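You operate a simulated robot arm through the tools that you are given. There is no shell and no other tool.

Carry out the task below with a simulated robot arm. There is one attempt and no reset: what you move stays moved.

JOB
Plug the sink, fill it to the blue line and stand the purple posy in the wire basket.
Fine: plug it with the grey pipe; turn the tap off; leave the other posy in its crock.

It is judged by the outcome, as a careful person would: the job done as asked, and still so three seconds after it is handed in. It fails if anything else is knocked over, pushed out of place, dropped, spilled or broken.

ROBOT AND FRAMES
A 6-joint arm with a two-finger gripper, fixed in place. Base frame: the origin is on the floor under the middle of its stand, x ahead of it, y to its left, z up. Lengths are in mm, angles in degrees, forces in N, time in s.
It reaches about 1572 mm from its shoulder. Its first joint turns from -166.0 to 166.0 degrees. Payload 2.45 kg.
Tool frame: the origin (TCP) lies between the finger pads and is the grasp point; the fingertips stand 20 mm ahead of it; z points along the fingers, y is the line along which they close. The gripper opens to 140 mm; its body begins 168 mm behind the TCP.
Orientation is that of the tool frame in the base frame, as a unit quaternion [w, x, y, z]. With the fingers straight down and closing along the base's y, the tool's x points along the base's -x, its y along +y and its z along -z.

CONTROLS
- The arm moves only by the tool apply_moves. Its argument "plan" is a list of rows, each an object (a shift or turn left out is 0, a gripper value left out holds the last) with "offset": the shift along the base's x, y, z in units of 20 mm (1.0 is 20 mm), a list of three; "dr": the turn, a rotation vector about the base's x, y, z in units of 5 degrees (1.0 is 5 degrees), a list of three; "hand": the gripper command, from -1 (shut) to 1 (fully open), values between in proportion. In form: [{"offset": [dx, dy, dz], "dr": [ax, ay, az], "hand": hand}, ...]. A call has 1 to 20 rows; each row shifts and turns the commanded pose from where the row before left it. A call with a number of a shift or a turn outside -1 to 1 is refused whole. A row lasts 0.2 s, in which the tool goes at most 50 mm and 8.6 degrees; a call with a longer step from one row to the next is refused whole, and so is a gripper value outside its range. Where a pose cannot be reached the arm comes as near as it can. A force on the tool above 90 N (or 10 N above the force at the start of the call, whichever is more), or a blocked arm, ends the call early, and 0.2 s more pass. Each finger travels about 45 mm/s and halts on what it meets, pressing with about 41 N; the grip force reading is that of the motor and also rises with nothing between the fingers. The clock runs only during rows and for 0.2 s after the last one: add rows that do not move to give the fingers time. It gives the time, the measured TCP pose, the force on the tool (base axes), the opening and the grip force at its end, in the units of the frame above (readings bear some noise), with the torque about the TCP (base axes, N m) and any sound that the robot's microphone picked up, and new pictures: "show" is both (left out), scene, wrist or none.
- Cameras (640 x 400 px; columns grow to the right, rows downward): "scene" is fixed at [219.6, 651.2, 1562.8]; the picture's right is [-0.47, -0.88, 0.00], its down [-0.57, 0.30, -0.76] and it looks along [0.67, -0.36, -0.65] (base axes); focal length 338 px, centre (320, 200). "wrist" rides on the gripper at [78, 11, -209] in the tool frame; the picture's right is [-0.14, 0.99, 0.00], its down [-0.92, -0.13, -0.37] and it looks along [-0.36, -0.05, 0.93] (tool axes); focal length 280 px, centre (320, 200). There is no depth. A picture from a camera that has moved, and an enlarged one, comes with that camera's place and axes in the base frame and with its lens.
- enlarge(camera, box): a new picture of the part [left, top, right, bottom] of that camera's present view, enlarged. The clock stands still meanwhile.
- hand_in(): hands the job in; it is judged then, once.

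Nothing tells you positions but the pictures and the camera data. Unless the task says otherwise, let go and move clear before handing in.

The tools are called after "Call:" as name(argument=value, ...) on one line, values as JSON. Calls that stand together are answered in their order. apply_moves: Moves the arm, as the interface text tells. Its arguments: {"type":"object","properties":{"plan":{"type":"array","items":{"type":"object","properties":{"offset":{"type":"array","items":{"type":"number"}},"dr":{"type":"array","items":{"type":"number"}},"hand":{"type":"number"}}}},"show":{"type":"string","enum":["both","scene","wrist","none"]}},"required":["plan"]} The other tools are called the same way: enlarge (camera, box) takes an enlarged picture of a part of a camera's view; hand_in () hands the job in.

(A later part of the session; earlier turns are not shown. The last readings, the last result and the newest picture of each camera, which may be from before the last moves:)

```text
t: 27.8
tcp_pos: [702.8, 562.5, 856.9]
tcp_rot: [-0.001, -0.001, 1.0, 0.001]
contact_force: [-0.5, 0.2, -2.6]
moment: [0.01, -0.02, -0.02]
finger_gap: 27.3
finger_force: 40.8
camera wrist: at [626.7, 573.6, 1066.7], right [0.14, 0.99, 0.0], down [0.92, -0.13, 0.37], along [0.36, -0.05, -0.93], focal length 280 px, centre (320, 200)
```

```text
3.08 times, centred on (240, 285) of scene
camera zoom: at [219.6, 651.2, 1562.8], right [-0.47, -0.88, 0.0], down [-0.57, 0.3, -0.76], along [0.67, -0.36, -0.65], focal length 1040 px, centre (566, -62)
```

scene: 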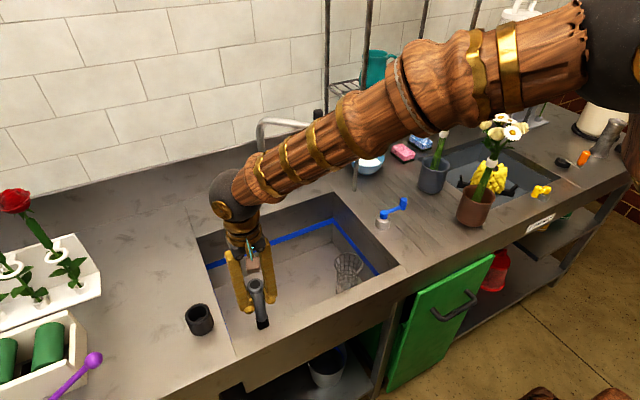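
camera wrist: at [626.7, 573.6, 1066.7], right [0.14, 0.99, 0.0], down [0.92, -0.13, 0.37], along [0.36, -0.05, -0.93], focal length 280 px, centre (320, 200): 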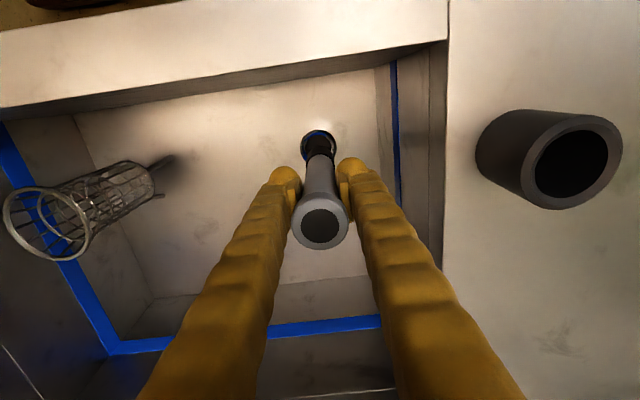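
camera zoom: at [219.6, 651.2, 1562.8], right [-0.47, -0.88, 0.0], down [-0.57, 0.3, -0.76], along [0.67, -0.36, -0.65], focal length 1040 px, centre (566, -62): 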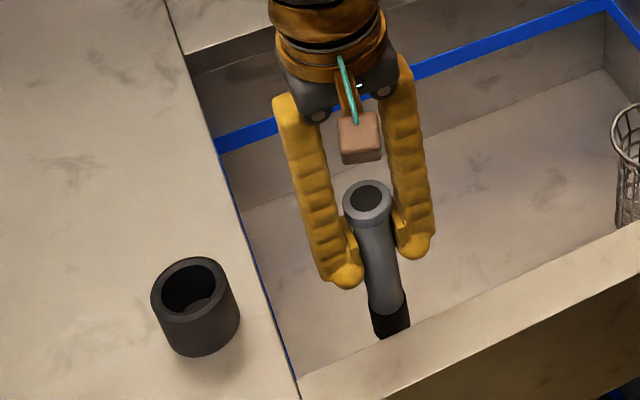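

Alignment is within about 1–2 mm. I'll nudge 1 mm in −y and lower close to the drain, watching the force.

Call:
apply_moves(plan=[{"offset": [0, -0.06, -0.5]}, {"offset": [0, 0, -0.5]}, {"offset": [0, 0, -0.5]}, {"offset": [0, 0, -0.5]}, {"offset": [0, 0, -0.5]}, {"offset": [0, 0, -0.3]}, {}])

Call:
enlarge(camera="wrist", box=[240, 80, 400, 220])

Call:
enlarge(camera="scene", box=[180, 220, 300, 350])

```text
t: 29.4
tcp_pos: [703.6, 559.8, 801.4]
tcp_rot: [0.001, 0.0, 1.0, 0.0]
contact_force: [-3.9, 0.9, -2.3]
moment: [0.08, 0.33, -0.04]
finger_gap: 27.8
finger_force: 40.6
camera wrist: at [626.6, 571.3, 1010.5], right [0.14, 0.99, 0.0], down [0.92, -0.13, 0.37], along [0.36, -0.05, -0.93], focal length 280 px, centre (320, 200)
```

scene: 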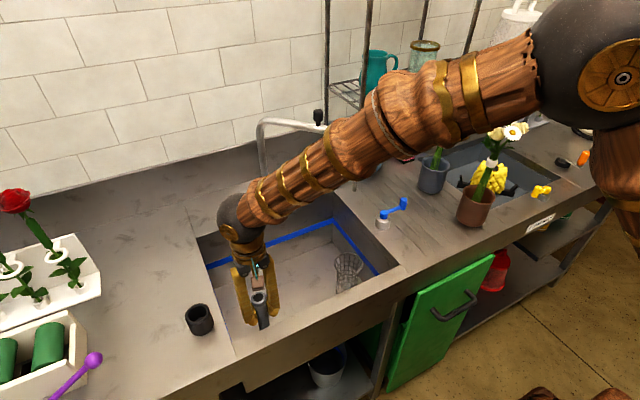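
wrist: 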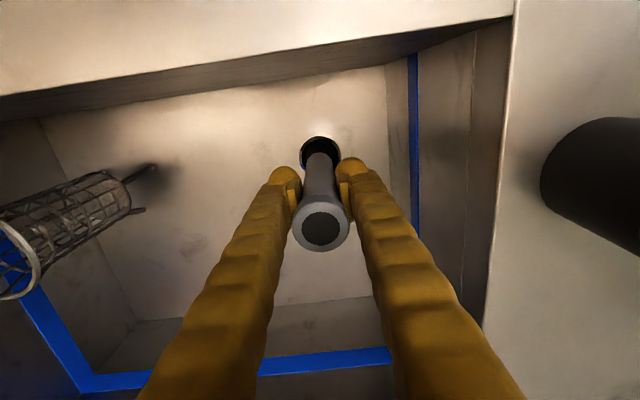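

```text
2.86 times, centred on (320, 150) of wrist
camera zoom: at [626.6, 571.3, 1010.5], right [0.14, 0.99, 0.0], down [0.92, -0.13, 0.37], along [0.36, -0.05, -0.93], focal length 801 px, centre (320, 343)
```

zoom: 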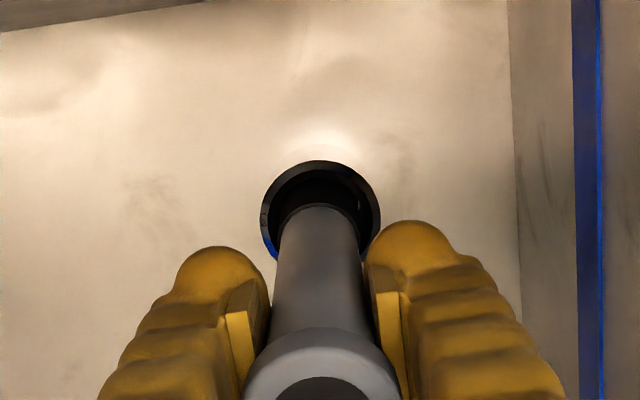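

```text
3.08 times, centred on (240, 285) of scene
camera zoom: at [219.6, 651.2, 1562.8], right [-0.47, -0.88, 0.0], down [-0.57, 0.3, -0.76], along [0.67, -0.36, -0.65], focal length 1040 px, centre (566, -62)
```

zoom: 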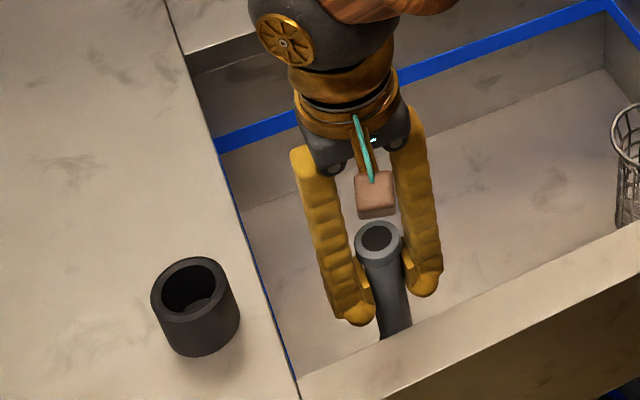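

There's a slight sideways push (−4 N in x), so the foot is touching the +x side of the drain socket. I'll ease 3 mm in −x and check the force before going lower.

Call:
apply_moves(plan=[{"offset": [-0.1, 0, 0]}, {"offset": [-0.05, 0, 0]}, {}], show="wrist")

Call:
enlarge(camera="wrist", box=[240, 80, 400, 220])

```text
t: 30.2
tcp_pos: [700.6, 559.6, 800.7]
tcp_rot: [0.0, 0.0, 1.0, -0.001]
contact_force: [7.9, 0.0, -4.2]
moment: [-0.07, -0.98, 0.07]
finger_gap: 27.8
finger_force: 40.9
camera wrist: at [623.6, 571.6, 1010.9], right [0.14, 0.99, 0.0], down [0.92, -0.13, 0.37], along [0.37, -0.05, -0.93], focal length 280 px, centre (320, 200)
```

wrist: 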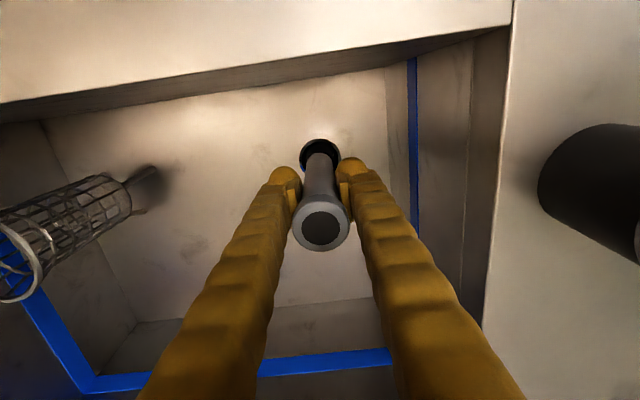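

```text
2.86 times, centred on (320, 150) of wrist
camera zoom: at [623.6, 571.6, 1010.9], right [0.14, 0.99, 0.0], down [0.92, -0.13, 0.37], along [0.37, -0.05, -0.93], focal length 801 px, centre (320, 343)
```

zoom: 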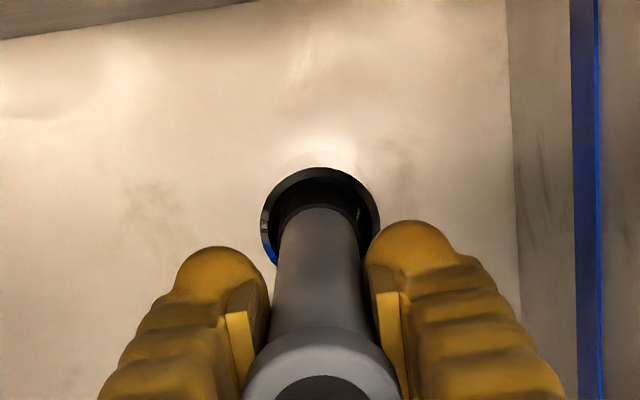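

Now it pushes +8 N, so the true centre lies about 2 mm back. I'll correct and then press down gently.

Call:
apply_moves(plan=[{"offset": [0.1, 0, 0]}, {"offset": [0, 0, -0.15]}, {"offset": [0, 0, -0.15]}, {"offset": [0, 0, -0.15]}, {}], show="none")

```text
t: 31.4
tcp_pos: [702.5, 560.3, 792.2]
tcp_rot: [0.0, 0.0, 1.0, 0.0]
contact_force: [0.3, 0.1, -2.7]
moment: [0.0, 0.0, 0.0]
finger_gap: 27.5
finger_force: 41.6
```

The forces are now neutral as the foot slides in. I'll keep lowering until it seats.

Call:
apply_moves(plan=[{"offset": [0, 0, -0.2]}, {"offset": [0, 0, -0.2]}, {"offset": [0, 0, -0.2]}, {}], show="none")

```text
t: 32.4
tcp_pos: [702.3, 560.8, 781.4]
tcp_rot: [0.0, 0.002, 1.0, 0.001]
contact_force: [-5.3, -2.2, 23.3]
moment: [-0.26, 0.57, 0.0]
finger_gap: 27.3
finger_force: 40.9
```

There's a 23 N upward push at z = 781, so it's either seating or catching. I'll look.

Call:
apply_moves(plan=[{}])

Call:
enlarge(camera="wrist", box=[240, 80, 400, 220])

Call:
enlarge(camera="scene", box=[180, 220, 300, 350])

```text
t: 32.8
tcp_pos: [702.6, 560.6, 780.9]
tcp_rot: [-0.001, -0.001, 1.0, 0.0]
contact_force: [-4.0, 0.1, 29.7]
moment: [-0.02, 0.27, 0.04]
finger_gap: 27.6
finger_force: 40.9
camera wrist: at [625.2, 571.8, 990.6], right [0.14, 0.99, 0.0], down [0.92, -0.13, 0.37], along [0.37, -0.05, -0.93], focal length 280 px, centre (320, 200)
```

scene: 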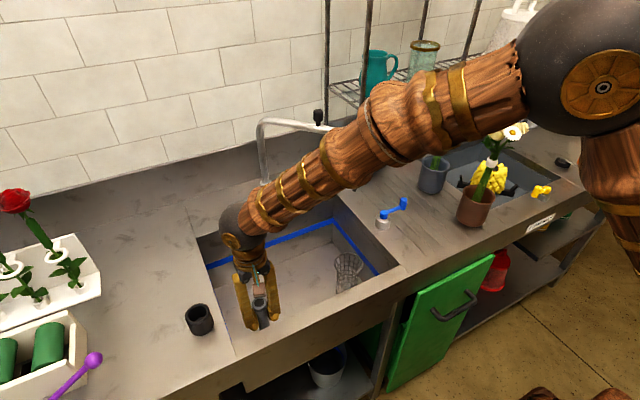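
wrist: 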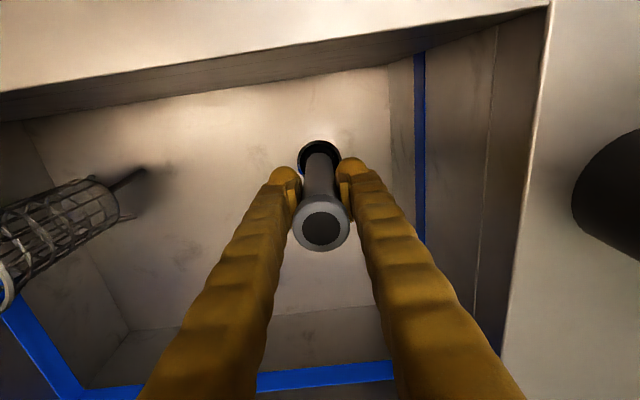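

```text
2.86 times, centred on (320, 150) of wrist
camera zoom: at [625.2, 571.8, 990.6], right [0.14, 0.99, 0.0], down [0.92, -0.13, 0.37], along [0.37, -0.05, -0.93], focal length 801 px, centre (320, 343)
```

zoom: 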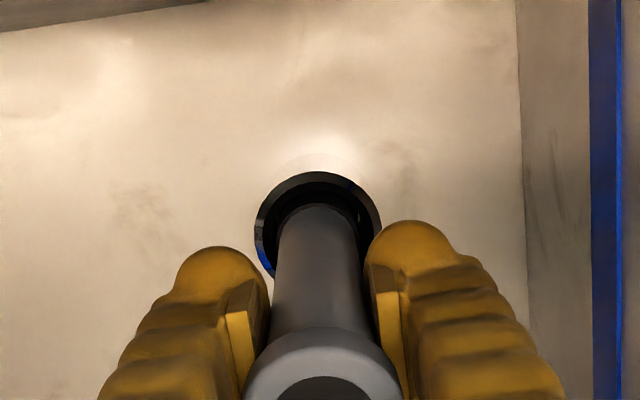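

```text
3.08 times, centred on (240, 285) of scene
camera zoom: at [219.6, 651.2, 1562.8], right [-0.47, -0.88, 0.0], down [-0.57, 0.3, -0.76], along [0.67, -0.36, -0.65], focal length 1040 px, centre (566, -62)
```

zoom: 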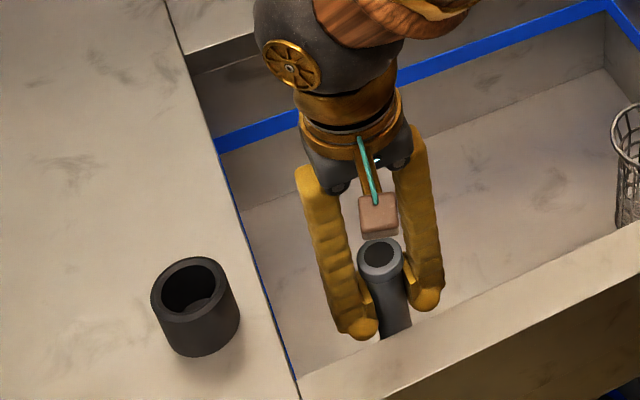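

The foot is inside the socket. I'll press a bit more to see whether it moves further or is firmly seated.

Call:
apply_moves(plan=[{"offset": [0, 0, -0.1]}, {"offset": [0, 0, -0.1]}, {}], show="none")

```text
t: 33.6
tcp_pos: [701.3, 559.9, 778.0]
tcp_rot: [0.001, 0.0, 1.0, -0.001]
contact_force: [-1.8, -1.1, 55.1]
moment: [-0.04, -0.22, -0.01]
finger_gap: 27.4
finger_force: 40.7
```

Call:
apply_moves(plan=[{"offset": [0, 0, -0.1]}, {}])

Call:
enlarge(camera="wrist", box=[240, 80, 400, 220])

Call:
enlarge(camera="wrist", box=[260, 130, 380, 260])

```text
t: 34.2
tcp_pos: [702.6, 560.8, 774.9]
tcp_rot: [0.001, -0.001, 1.0, 0.0]
contact_force: [-3.8, 0.1, 54.8]
moment: [0.0, 0.05, 0.01]
finger_gap: 27.7
finger_force: 41.1
camera wrist: at [624.8, 571.5, 984.4], right [0.14, 0.99, 0.0], down [0.92, -0.13, 0.37], along [0.37, -0.05, -0.93], focal length 280 px, centre (320, 200)
```

scene: 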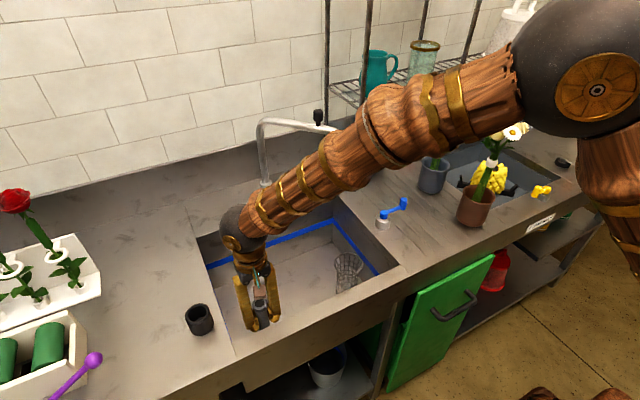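
wrist: 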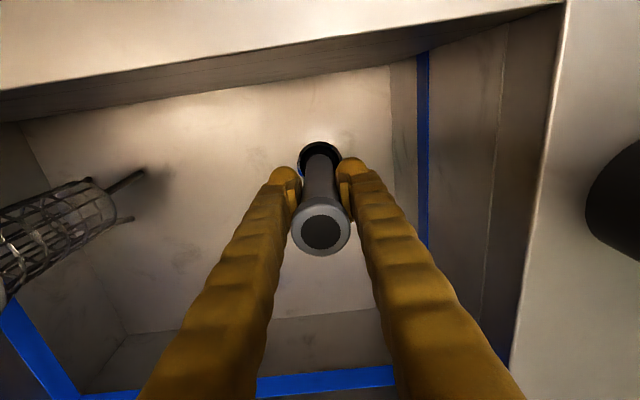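

```text
2.86 times, centred on (320, 150) of wrist
camera zoom: at [624.8, 571.5, 984.4], right [0.14, 0.99, 0.0], down [0.92, -0.13, 0.37], along [0.37, -0.05, -0.93], focal length 801 px, centre (320, 343)
```

zoom: 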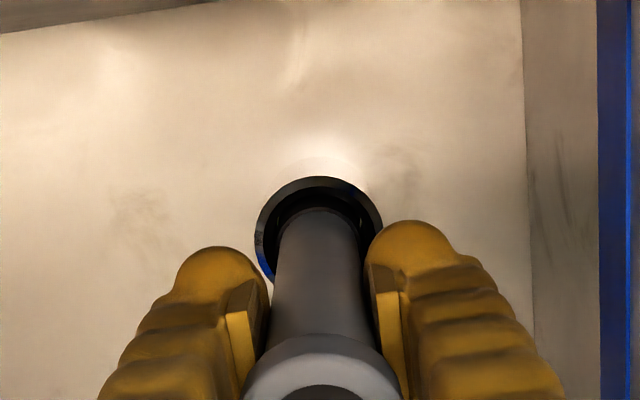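

```text
3.08 times, centred on (320, 195) of wrist
camera zoom: at [624.8, 571.5, 984.4], right [0.14, 0.99, 0.0], down [0.92, -0.13, 0.37], along [0.37, -0.05, -0.93], focal length 863 px, centre (320, 215)
```

zoom: 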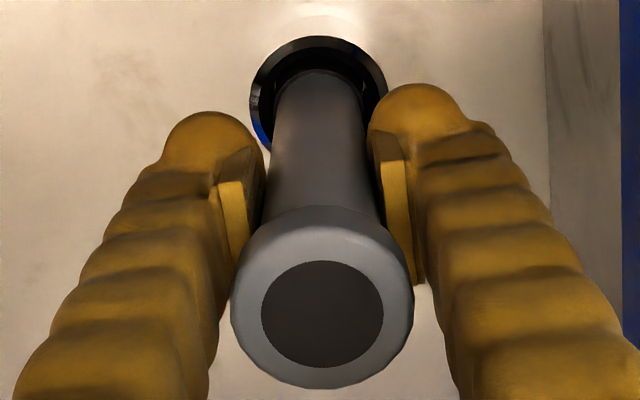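

The pipe has begun to slide in my grip at 55 N, so it is bottomed in the drain. I'll relieve the pressure, then open slightly and check that it stands by itself.

Call:
apply_moves(plan=[{"offset": [0, 0, 0.1]}, {"offset": [0, 0, 0.1]}, {}], show="none")

```text
t: 35.0
tcp_pos: [702.0, 559.5, 776.6]
tcp_rot: [-0.002, 0.0, 1.0, 0.0]
contact_force: [-0.8, 0.1, -2.5]
moment: [-0.02, -0.02, 0.03]
finger_gap: 27.5
finger_force: 41.2
```

Call:
apply_moves(plan=[{"hand": -0.2}, {}, {}, {}])

Call:
enlarge(camera="wrist", box=[240, 110, 400, 260])

```text
t: 36.0
tcp_pos: [701.8, 561.3, 779.4]
tcp_rot: [0.001, 0.0, 1.0, 0.0]
contact_force: [-0.6, -0.2, -0.7]
moment: [0.0, 0.02, 0.01]
finger_gap: 56.0
finger_force: 0.0
camera wrist: at [625.4, 571.7, 987.7], right [0.14, 0.99, 0.0], down [0.92, -0.13, 0.37], along [0.36, -0.05, -0.93], focal length 280 px, centre (320, 200)
```

scene: 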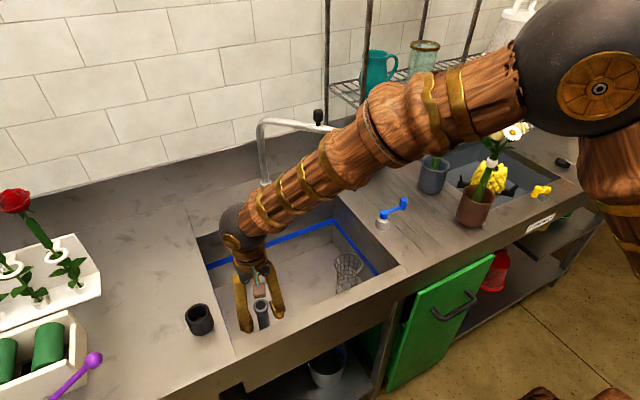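
wrist: 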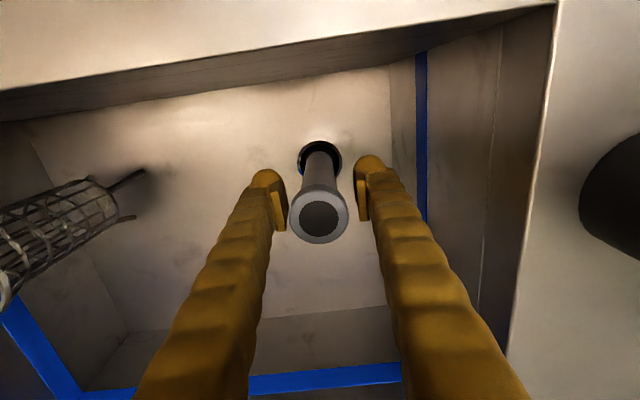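

```text
2.67 times, centred on (320, 185) of wrist
camera zoom: at [625.4, 571.7, 987.7], right [0.14, 0.99, 0.0], down [0.92, -0.13, 0.37], along [0.36, -0.05, -0.93], focal length 748 px, centre (320, 240)
```

zoom: 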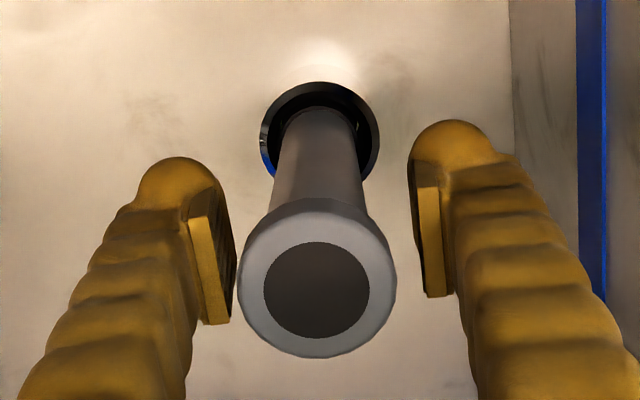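

The pipe stands on its own. I'll open a little wider and lift straight off it.

Call:
apply_moves(plan=[{"hand": 0.05}, {}, {"offset": [0, 0, 0.5]}, {"offset": [0, 0, 1]}, {"offset": [0, 0, 1]}, {"offset": [0, 0, 1]}, {"offset": [0, 0, 1]}, {"offset": [0, 0, 1]}, {"offset": [0, 0, 1]}, {"offset": [0, 0, 1]}, {"offset": [0, 0, 1]}, {"offset": [0, 0, 1]}, {"offset": [0, 0, 1]}, {}])

Call:
enlarge(camera="wrist", box=[240, 80, 400, 220])

Call:
enlarge(camera="scene", box=[180, 200, 380, 350])

```text
t: 39.0
tcp_pos: [703.9, 561.1, 988.6]
tcp_rot: [0.0, -0.001, 1.0, 0.0]
contact_force: [-0.9, 0.2, 0.0]
moment: [-0.01, 0.0, -0.01]
finger_gap: 73.4
finger_force: 0.1
camera wrist: at [625.6, 571.9, 1198.0], right [0.14, 0.99, 0.0], down [0.92, -0.13, 0.37], along [0.36, -0.05, -0.93], focal length 280 px, centre (320, 200)
```

scene: 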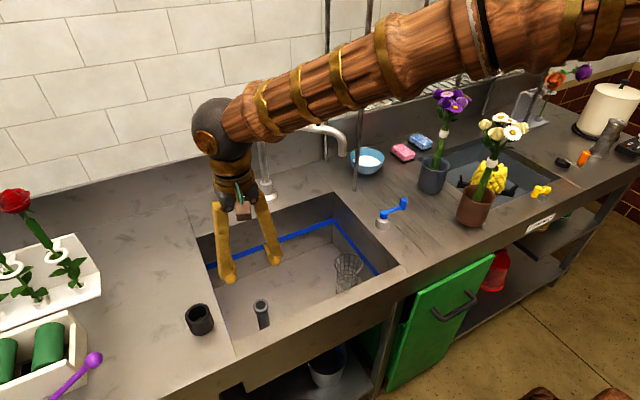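
wrist: 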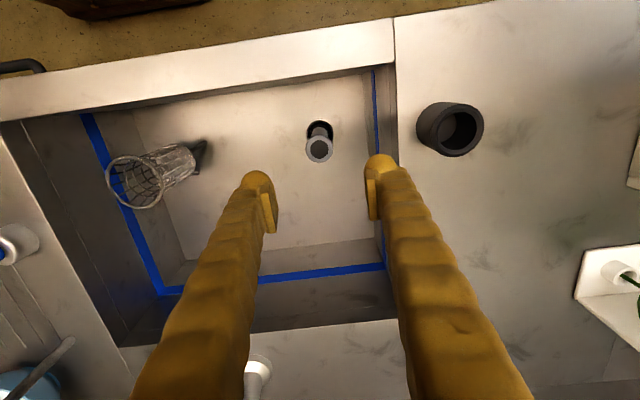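

```text
2.86 times, centred on (320, 150) of wrist
camera zoom: at [625.6, 571.9, 1198.0], right [0.14, 0.99, 0.0], down [0.92, -0.13, 0.37], along [0.36, -0.05, -0.93], focal length 801 px, centre (320, 343)
```

zoom: 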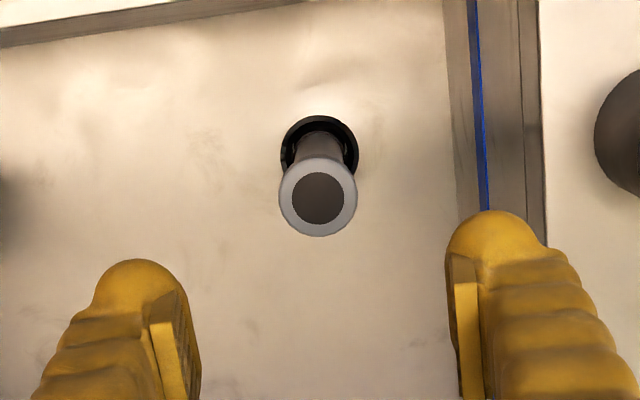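

```text
2.67 times, centred on (280, 275) of scene
camera zoom: at [219.6, 651.2, 1562.8], right [-0.47, -0.88, 0.0], down [-0.57, 0.3, -0.76], along [0.67, -0.36, -0.65], focal length 901 px, centre (427, 0)
```

zoom: 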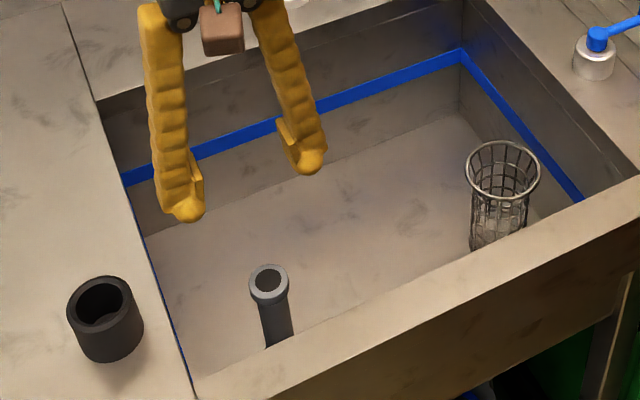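

The pipe stands upright in the drain, with its top at about z = 829. The tap crank pivots near (743, 176) with its knob near (745, 106, 954). I'll rise and move that way along x≈690, clear of the spout, turning the gripper 90° as I go.

Call:
apply_moves(plan=[{"offset": [0, 0, 1]}, {"offset": [0, 0, 1]}, {"offset": [0, 0, 1]}, {"offset": [0, 0, 1]}, {"offset": [0, 0, 1]}, {"offset": [0, 0, 1]}, {"offset": [0, -1, 0], "dr": [0, 0, -1]}, {"offset": [0, -1, 0], "dr": [0, 0, -1]}, {"offset": [0, -1, 0], "dr": [0, 0, -1]}, {"offset": [0, -1, 0], "dr": [0, 0, -1]}, {"offset": [0, -1, 0], "dr": [0, 0, -1]}, {"offset": [0, -1, 0], "dr": [0, 0, -1]}, {"offset": [0, -1, 0], "dr": [0, 0, -1]}, {"offset": [0, -1, 0], "dr": [0, 0, -1]}, {"offset": [0, -1, 0], "dr": [0, 0, -1]}, {"offset": [0, -1, 0], "dr": [0, 0, -1]}])

```text
t: 42.4
tcp_pos: [702.7, 361.3, 1108.5]
tcp_rot: [0.0, 0.422, 0.906, 0.0]
contact_force: [-0.1, -0.3, -0.8]
moment: [0.03, 0.01, 0.02]
finger_gap: 73.6
finger_force: 0.0
camera wrist: at [662.2, 428.1, 1317.3], right [0.85, 0.53, 0.0], down [0.49, -0.79, 0.37], along [0.2, -0.31, -0.93], focal length 280 px, centre (320, 200)
```

scene: 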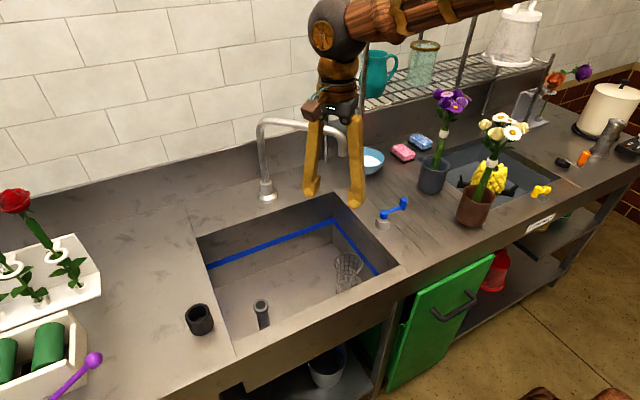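
wrist: 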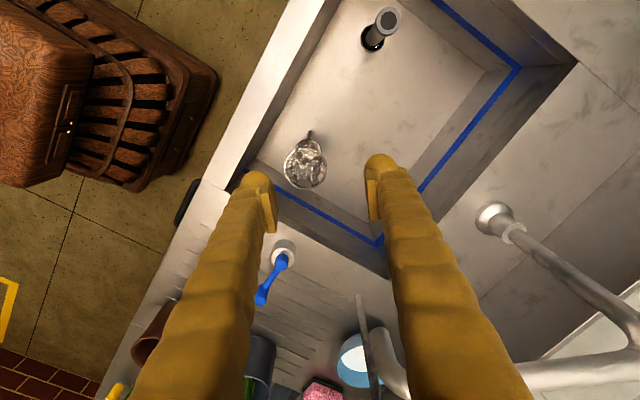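

The rotation works. I'll continue toward the crank and get a close look at it.

Call:
apply_moves(plan=[{"offset": [0, -1, 0], "dr": [0, 0, -1]}, {"offset": [0, -1, 0], "dr": [0, 0, -1]}, {"offset": [0, -1, 0], "dr": [0, 0, -1]}, {"offset": [0, -1, 0], "dr": [0, 0, -1]}, {"offset": [0, -1, 0], "dr": [0, 0, -1]}, {"offset": [0, -1, 0], "dr": [0, 0, -1]}, {"offset": [0, -1, 0], "dr": [0, 0, -1]}, {"offset": [0, -1, 0], "dr": [0, 0, -1]}, {}])

Call:
enlarge(camera="wrist", box=[260, 100, 420, 260])

Call:
enlarge(camera="scene", box=[300, 120, 460, 240])

```text
t: 44.4
tcp_pos: [703.9, 199.4, 1108.8]
tcp_rot: [0.001, 0.708, 0.707, 0.0]
contact_force: [0.0, -0.3, 0.3]
moment: [-0.01, -0.04, -0.02]
finger_gap: 73.6
finger_force: 0.0
camera wrist: at [714.2, 278.7, 1318.3], right [0.99, -0.14, 0.0], down [-0.13, -0.92, 0.37], along [-0.05, -0.36, -0.93], focal length 280 px, centre (320, 200)
```

scene: 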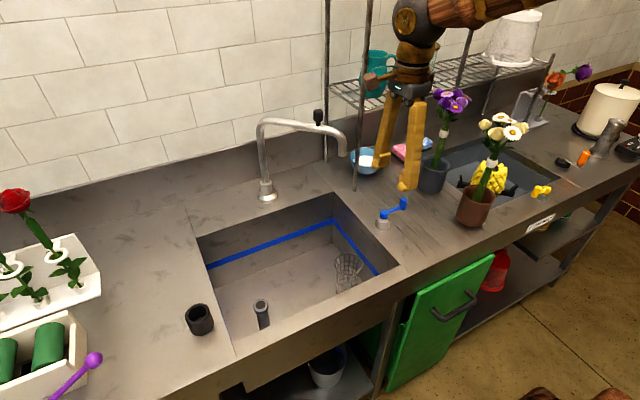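
wrist: 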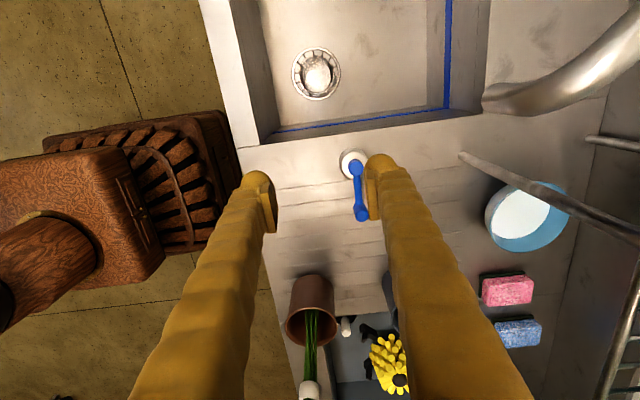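

```text
2.50 times, centred on (340, 180) of wrist
camera zoom: at [714.2, 278.7, 1318.3], right [0.99, -0.14, 0.0], down [-0.13, -0.92, 0.37], along [-0.05, -0.36, -0.93], focal length 701 px, centre (270, 250)
```

zoom: 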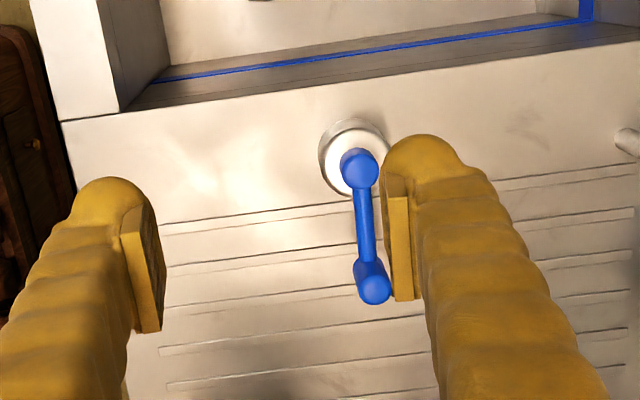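

```text
3.33 times, centred on (380, 180) of scene
camera zoom: at [219.6, 651.2, 1562.8], right [-0.47, -0.88, 0.0], down [-0.57, 0.3, -0.76], along [0.67, -0.36, -0.65], focal length 1126 px, centre (120, 267)
```

zoom: 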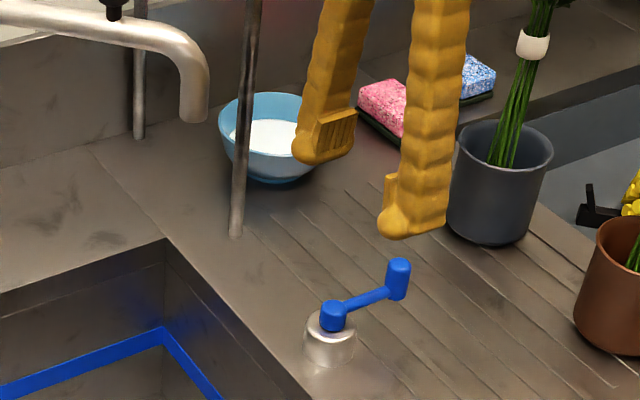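

The crank is well resolved now: pivot at about (749, 171), knob at about (750, 103) with its top near z = 948. I'll bring the open fingers over the knob, one on each x side, and descend.

Call:
apply_moves(plan=[{"offset": [0.466, -0.976, 0]}, {"offset": [0.466, -0.976, 0]}, {"offset": [0.466, -0.976, 0]}, {"offset": [0.466, -0.976, 0]}, {"offset": [0.466, -0.976, 0]}, {"offset": [0, 0, -1]}, {"offset": [0, 0, -1]}, {"offset": [0, 0, -1]}, {"offset": [0, 0, -1]}, {"offset": [0, 0, -1]}, {}])

Call:
enlarge(camera="wrist", box=[240, 80, 400, 240])

Call:
enlarge(camera="scene", box=[330, 100, 490, 240])

```text
t: 46.8
tcp_pos: [748.2, 102.1, 1008.8]
tcp_rot: [0.0, 0.707, 0.707, -0.001]
contact_force: [0.2, 0.8, 0.4]
moment: [-0.02, 0.01, 0.03]
finger_gap: 73.4
finger_force: 0.0
camera wrist: at [760.2, 181.1, 1217.7], right [0.99, -0.14, 0.0], down [-0.13, -0.92, 0.37], along [-0.05, -0.36, -0.93], focal length 280 px, centre (320, 200)
```

scene: 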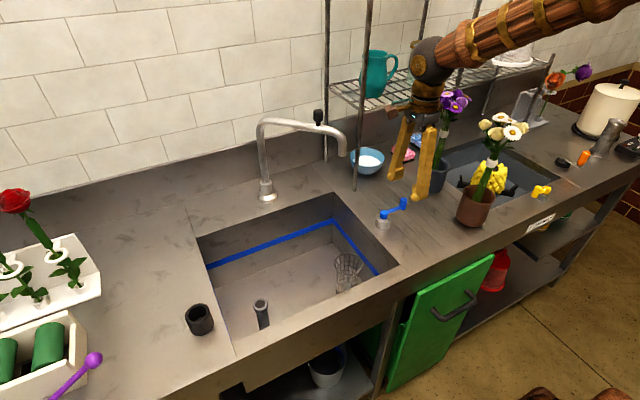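
wrist: 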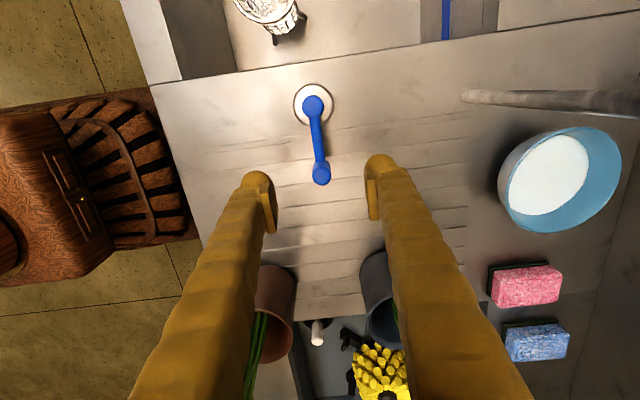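

```text
2.50 times, centred on (320, 160) of wrist
camera zoom: at [760.2, 181.1, 1217.7], right [0.99, -0.14, 0.0], down [-0.13, -0.92, 0.37], along [-0.05, -0.36, -0.93], focal length 701 px, centre (320, 300)
```

zoom: 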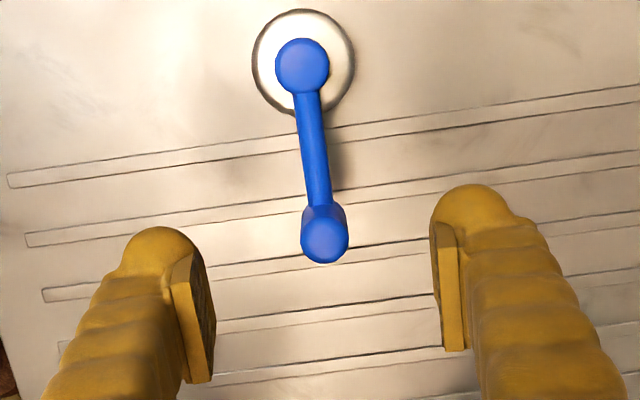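

```text
2.86 times, centred on (410, 170) of scene
camera zoom: at [219.6, 651.2, 1562.8], right [-0.47, -0.88, 0.0], down [-0.57, 0.3, -0.76], along [0.67, -0.36, -0.65], focal length 965 px, centre (63, 286)
```

zoom: 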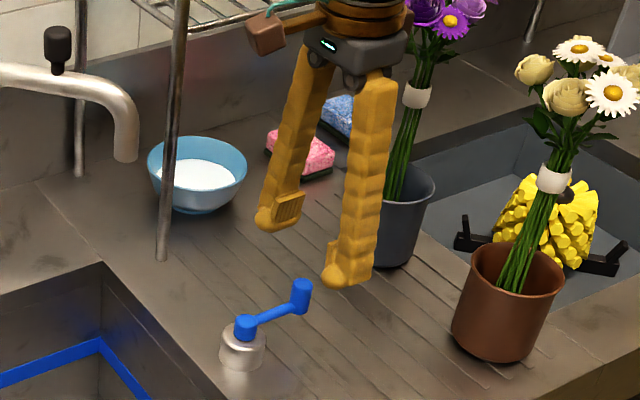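

The knob is centred between the fingers. I'll descend so the tips straddle its upper part and then close on it.

Call:
apply_moves(plan=[{"offset": [0.02, -0.1, -0.7]}, {"offset": [0, 0, -0.7]}, {"offset": [0, 0, -0.7]}, {"offset": [0, 0, -0.7]}, {"offset": [0, 0, -0.6]}, {}, {"hand": -0.5}, {}, {}])

Call:
enlarge(camera="wrist", box=[240, 100, 400, 260])

Call:
enlarge(camera="scene", box=[330, 130, 470, 240])

```text
t: 48.8
tcp_pos: [749.2, 100.0, 940.7]
tcp_rot: [0.0, 0.707, 0.707, 0.0]
contact_force: [0.1, -0.5, 0.2]
moment: [-0.01, 0.01, 0.01]
finger_gap: 34.8
finger_force: 0.0
camera wrist: at [761.6, 179.3, 1149.9], right [0.99, -0.14, 0.0], down [-0.13, -0.92, 0.37], along [-0.05, -0.36, -0.93], focal length 280 px, centre (320, 200)
```

scene: 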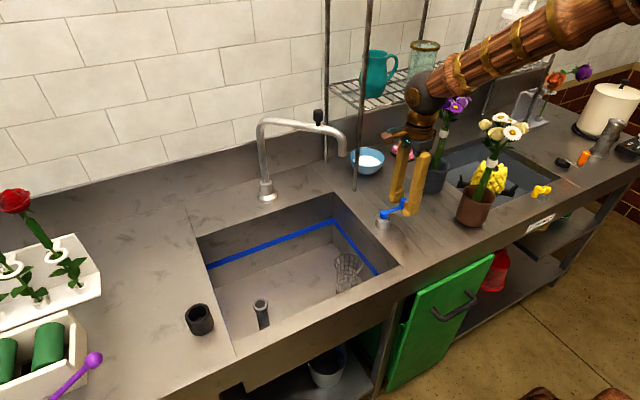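
wrist: 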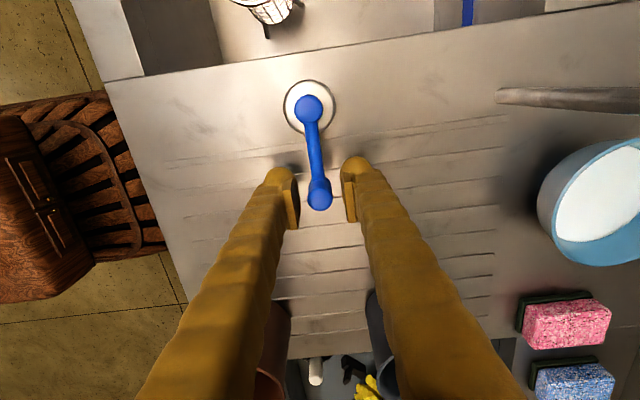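

```text
2.50 times, centred on (320, 180) of wrist
camera zoom: at [761.6, 179.3, 1149.9], right [0.99, -0.14, 0.0], down [-0.13, -0.92, 0.37], along [-0.05, -0.36, -0.93], focal length 701 px, centre (320, 250)
```

zoom: 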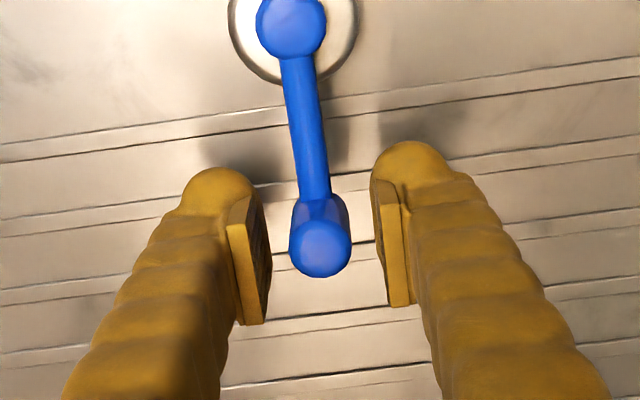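

```text
3.64 times, centred on (400, 185) of scene
camera zoom: at [219.6, 651.2, 1562.8], right [-0.47, -0.88, 0.0], down [-0.57, 0.3, -0.76], along [0.67, -0.36, -0.65], focal length 1228 px, centre (29, 254)
```

zoom: 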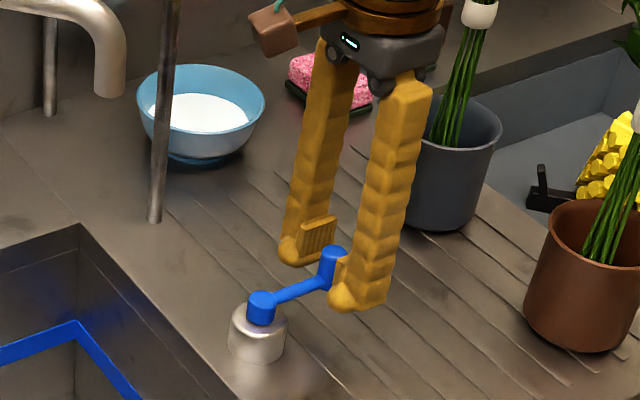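

The knob sits nicely between the fingers. I'll narrow the gap to a loose fit, then nudge gently in +x to feel which way the crank turns.

Call:
apply_moves(plan=[{"hand": -0.66}, {}, {"offset": [0.2, 0, 0]}, {"offset": [0.2, 0, 0]}, {}], show="wrist")

Call:
enlarge(camera="wrist", box=[240, 60, 400, 220])

```text
t: 50.0
tcp_pos: [756.7, 99.9, 940.2]
tcp_rot: [0.0, 0.707, 0.707, -0.002]
contact_force: [-13.1, -0.5, 2.9]
moment: [0.0, 0.15, 0.02]
finger_gap: 32.8
finger_force: 6.4
camera wrist: at [768.9, 179.3, 1149.9], right [0.99, -0.14, 0.0], down [-0.13, -0.92, 0.37], along [-0.05, -0.36, -0.93], focal length 280 px, centre (320, 200)
```

wrist: 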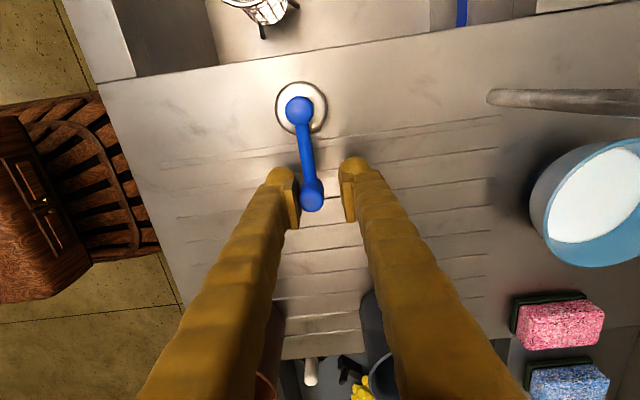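

```text
2.50 times, centred on (320, 140) of wrist
camera zoom: at [768.9, 179.3, 1149.9], right [0.99, -0.14, 0.0], down [-0.13, -0.92, 0.37], along [-0.05, -0.36, -0.93], focal length 701 px, centre (320, 350)
```

zoom: 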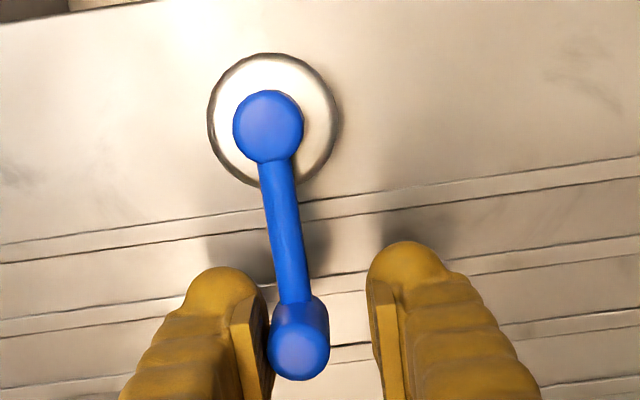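

Pushing +x meets 13 N with no rotation. I'll try the other direction.

Call:
apply_moves(plan=[{"offset": [-0.25, 0, 0]}, {"offset": [-0.25, 0, 0]}, {"offset": [-0.25, 0, 0]}, {"offset": [-0.25, 0, 0]}, {}], show="wrist")

Call:
enlarge(camera="wrist", box=[240, 60, 400, 220])

```text
t: 51.2
tcp_pos: [738.6, 100.1, 940.4]
tcp_rot: [0.0, 0.707, 0.707, 0.0]
contact_force: [-0.2, 0.6, -0.9]
moment: [0.01, 0.02, 0.02]
finger_gap: 24.0
finger_force: 0.1
camera wrist: at [749.4, 179.3, 1150.1], right [0.99, -0.14, 0.0], down [-0.13, -0.92, 0.37], along [-0.05, -0.36, -0.93], focal length 280 px, centre (320, 200)
```

wrist: 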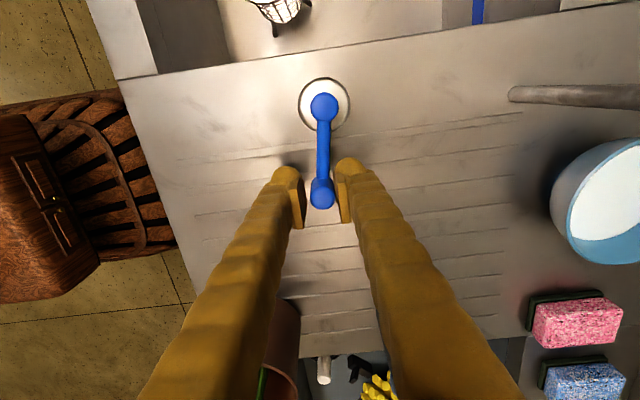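

```text
2.50 times, centred on (320, 140) of wrist
camera zoom: at [749.4, 179.3, 1150.1], right [0.99, -0.14, 0.0], down [-0.13, -0.92, 0.37], along [-0.05, -0.36, -0.93], focal length 701 px, centre (320, 350)
```

zoom: 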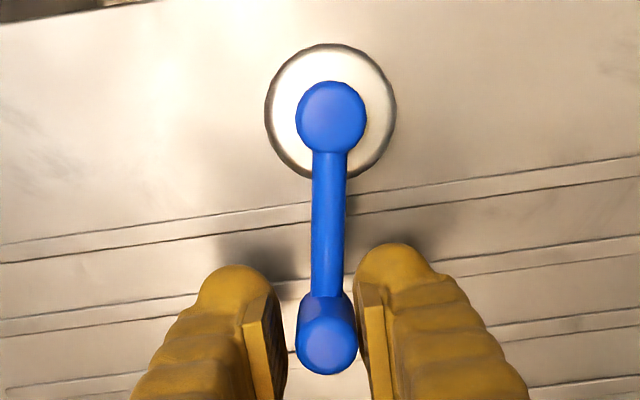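

It turned about 10° toward −x, so that is the opening direction. I'll follow the arc round to about 30° and check for water.

Call:
apply_moves(plan=[{"offset": [-0.33, 0.08, 0], "dr": [0, 0, -1]}, {"offset": [-0.29, 0.1, 0], "dr": [0, 0, -1]}, {"offset": [-0.28, 0.13, 0], "dr": [0, 0, -1]}, {"offset": [-0.27, 0.15, 0], "dr": [0, 0, -1]}, {}])

Call:
enlarge(camera="scene", box=[240, 90, 460, 310])

Call:
enlarge(camera="wrist", box=[240, 60, 400, 220])

```text
t: 52.4
tcp_pos: [713.9, 110.7, 940.9]
tcp_rot: [-0.001, 0.819, 0.574, 0.0]
contact_force: [0.8, -0.7, 0.3]
moment: [-0.01, -0.04, 0.03]
finger_gap: 24.2
finger_force: 0.1
camera wrist: at [752.0, 180.2, 1150.2], right [0.88, -0.47, 0.0], down [-0.44, -0.82, 0.37], along [-0.17, -0.33, -0.93], focal length 280 px, centre (320, 200)
```

scene: 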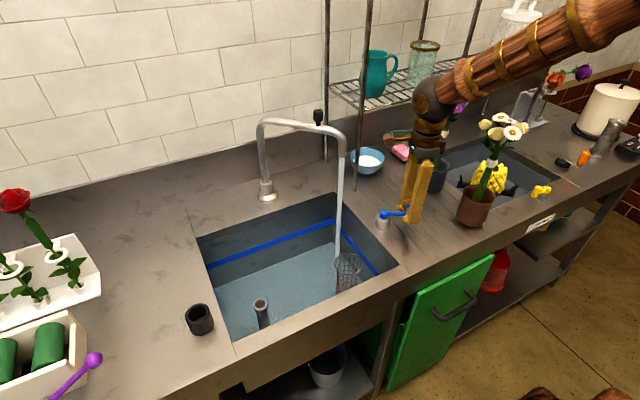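
wrist: 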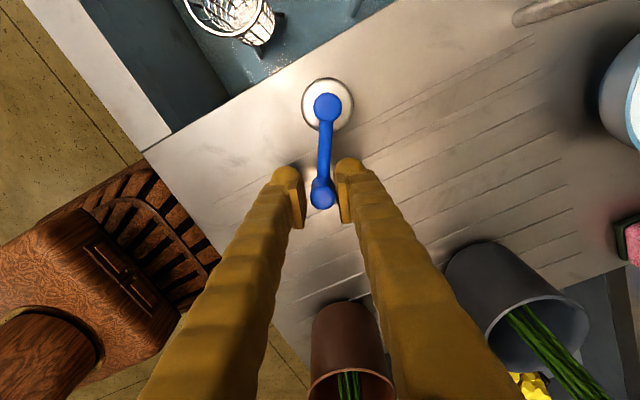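

```text
1.82 times, centred on (350, 200) of scene
camera zoom: at [219.6, 651.2, 1562.8], right [-0.47, -0.88, 0.0], down [-0.57, 0.3, -0.76], along [0.67, -0.36, -0.65], focal length 614 px, centre (266, 200)
```

zoom: 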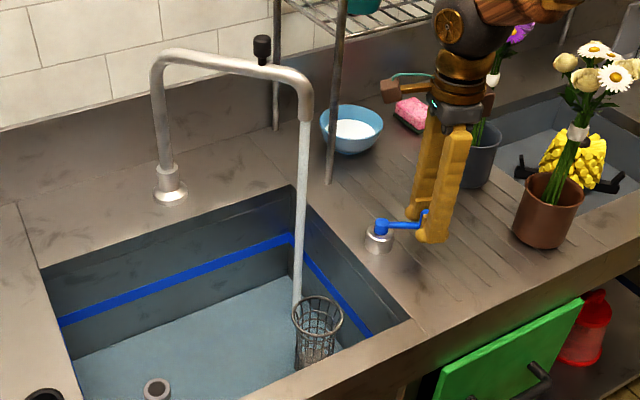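

```text
2.50 times, centred on (320, 140) of wrist
camera zoom: at [752.0, 180.2, 1150.2], right [0.88, -0.47, 0.0], down [-0.44, -0.82, 0.37], along [-0.17, -0.33, -0.93], focal length 701 px, centre (320, 350)
```

zoom: 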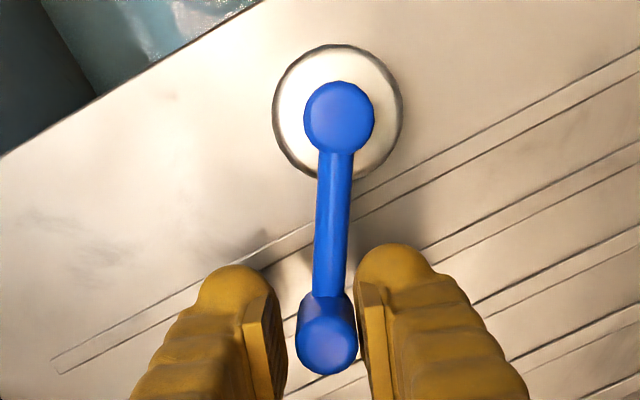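

Water is flowing at 30° and the sink floor is already covered. I'll zoom in on the waterline against the blue line to gauge the level before letting more time pass.

Call:
enlarge(camera="scene", box=[190, 190, 350, 290])

Call:
enlarge(camera="scene", box=[310, 200, 400, 290])

```text
4.00 times, centred on (270, 240) of scene
camera zoom: at [219.6, 651.2, 1562.8], right [-0.47, -0.88, 0.0], down [-0.57, 0.3, -0.76], along [0.67, -0.36, -0.65], focal length 1351 px, centre (520, 40)
```

zoom: 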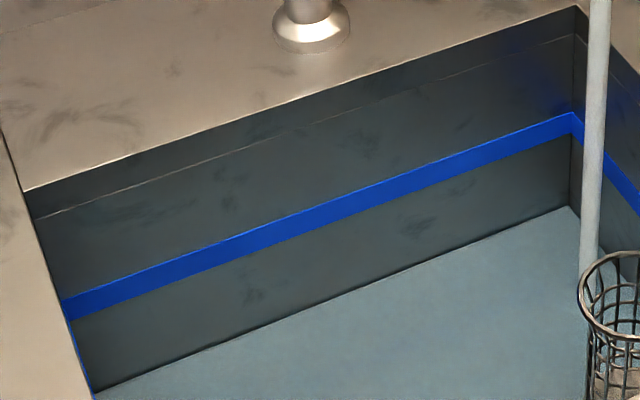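

```text
4.44 times, centred on (355, 245) of scene
camera zoom: at [219.6, 651.2, 1562.8], right [-0.47, -0.88, 0.0], down [-0.57, 0.3, -0.76], along [0.67, -0.36, -0.65], focal length 1502 px, centre (164, 0)
```

zoom: 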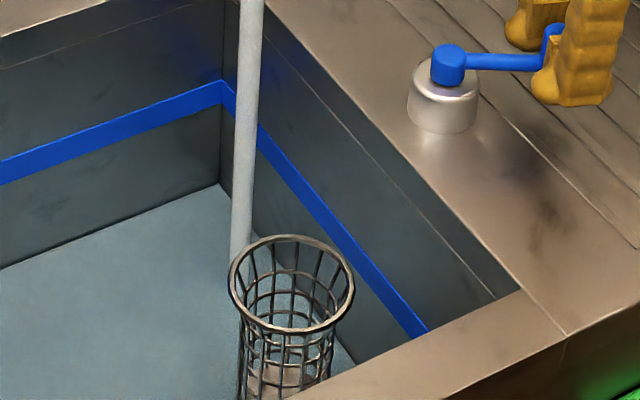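

The water is about 9 mm deep, with roughly 95 mm more to the blue line. I'll let it run about a second to measure the rate.

Call:
apply_moves(plan=[{}, {}, {}, {}], show="none")

Call:
enlarge(camera="scene", box=[190, 190, 350, 290])

```text
t: 53.4
tcp_pos: [714.7, 109.4, 940.5]
tcp_rot: [0.0, 0.819, 0.574, 0.0]
contact_force: [0.3, -0.3, 0.0]
moment: [-0.03, 0.0, 0.02]
finger_gap: 23.9
finger_force: 0.2
```

```text
4.00 times, centred on (270, 240) of scene
camera zoom: at [219.6, 651.2, 1562.8], right [-0.47, -0.88, 0.0], down [-0.57, 0.3, -0.76], along [0.67, -0.36, -0.65], focal length 1351 px, centre (520, 40)
```

zoom: 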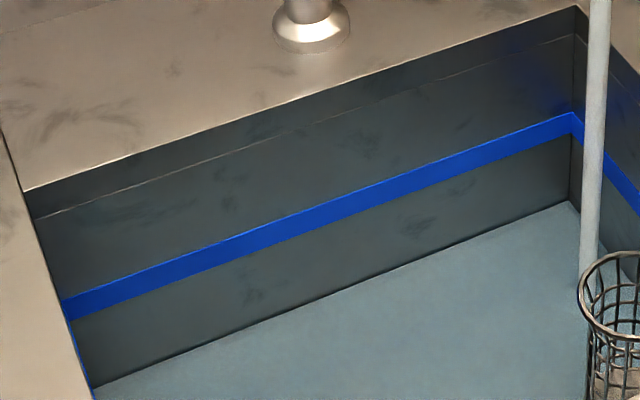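

The level rises about 6 px (≈7 mm) per second, with about 78 px to go. I'll run it four seconds at a time.

Call:
apply_moves(plan=[{}, {}, {}, {}, {}, {}, {}, {}, {}, {}, {}, {}, {}, {}, {}, {}, {}, {}, {}, {}], show="none")

Call:
enlarge(camera="scene", box=[190, 190, 350, 290])

```text
t: 57.6
tcp_pos: [714.4, 110.4, 939.9]
tcp_rot: [0.001, 0.819, 0.573, -0.001]
contact_force: [0.3, 0.7, -0.3]
moment: [-0.01, 0.0, 0.01]
finger_gap: 23.7
finger_force: 0.0
```

```text
4.00 times, centred on (270, 240) of scene
camera zoom: at [219.6, 651.2, 1562.8], right [-0.47, -0.88, 0.0], down [-0.57, 0.3, -0.76], along [0.67, -0.36, -0.65], focal length 1351 px, centre (520, 40)
```

zoom: 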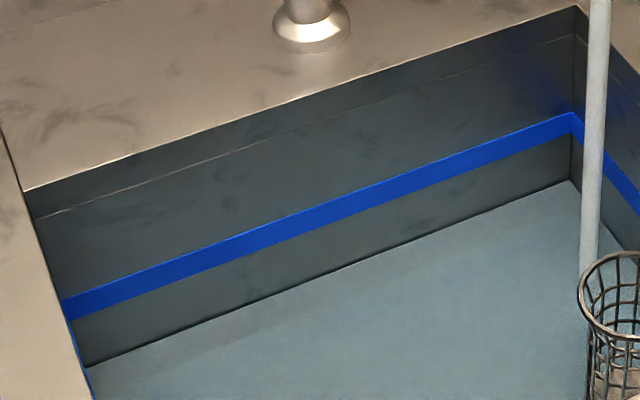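

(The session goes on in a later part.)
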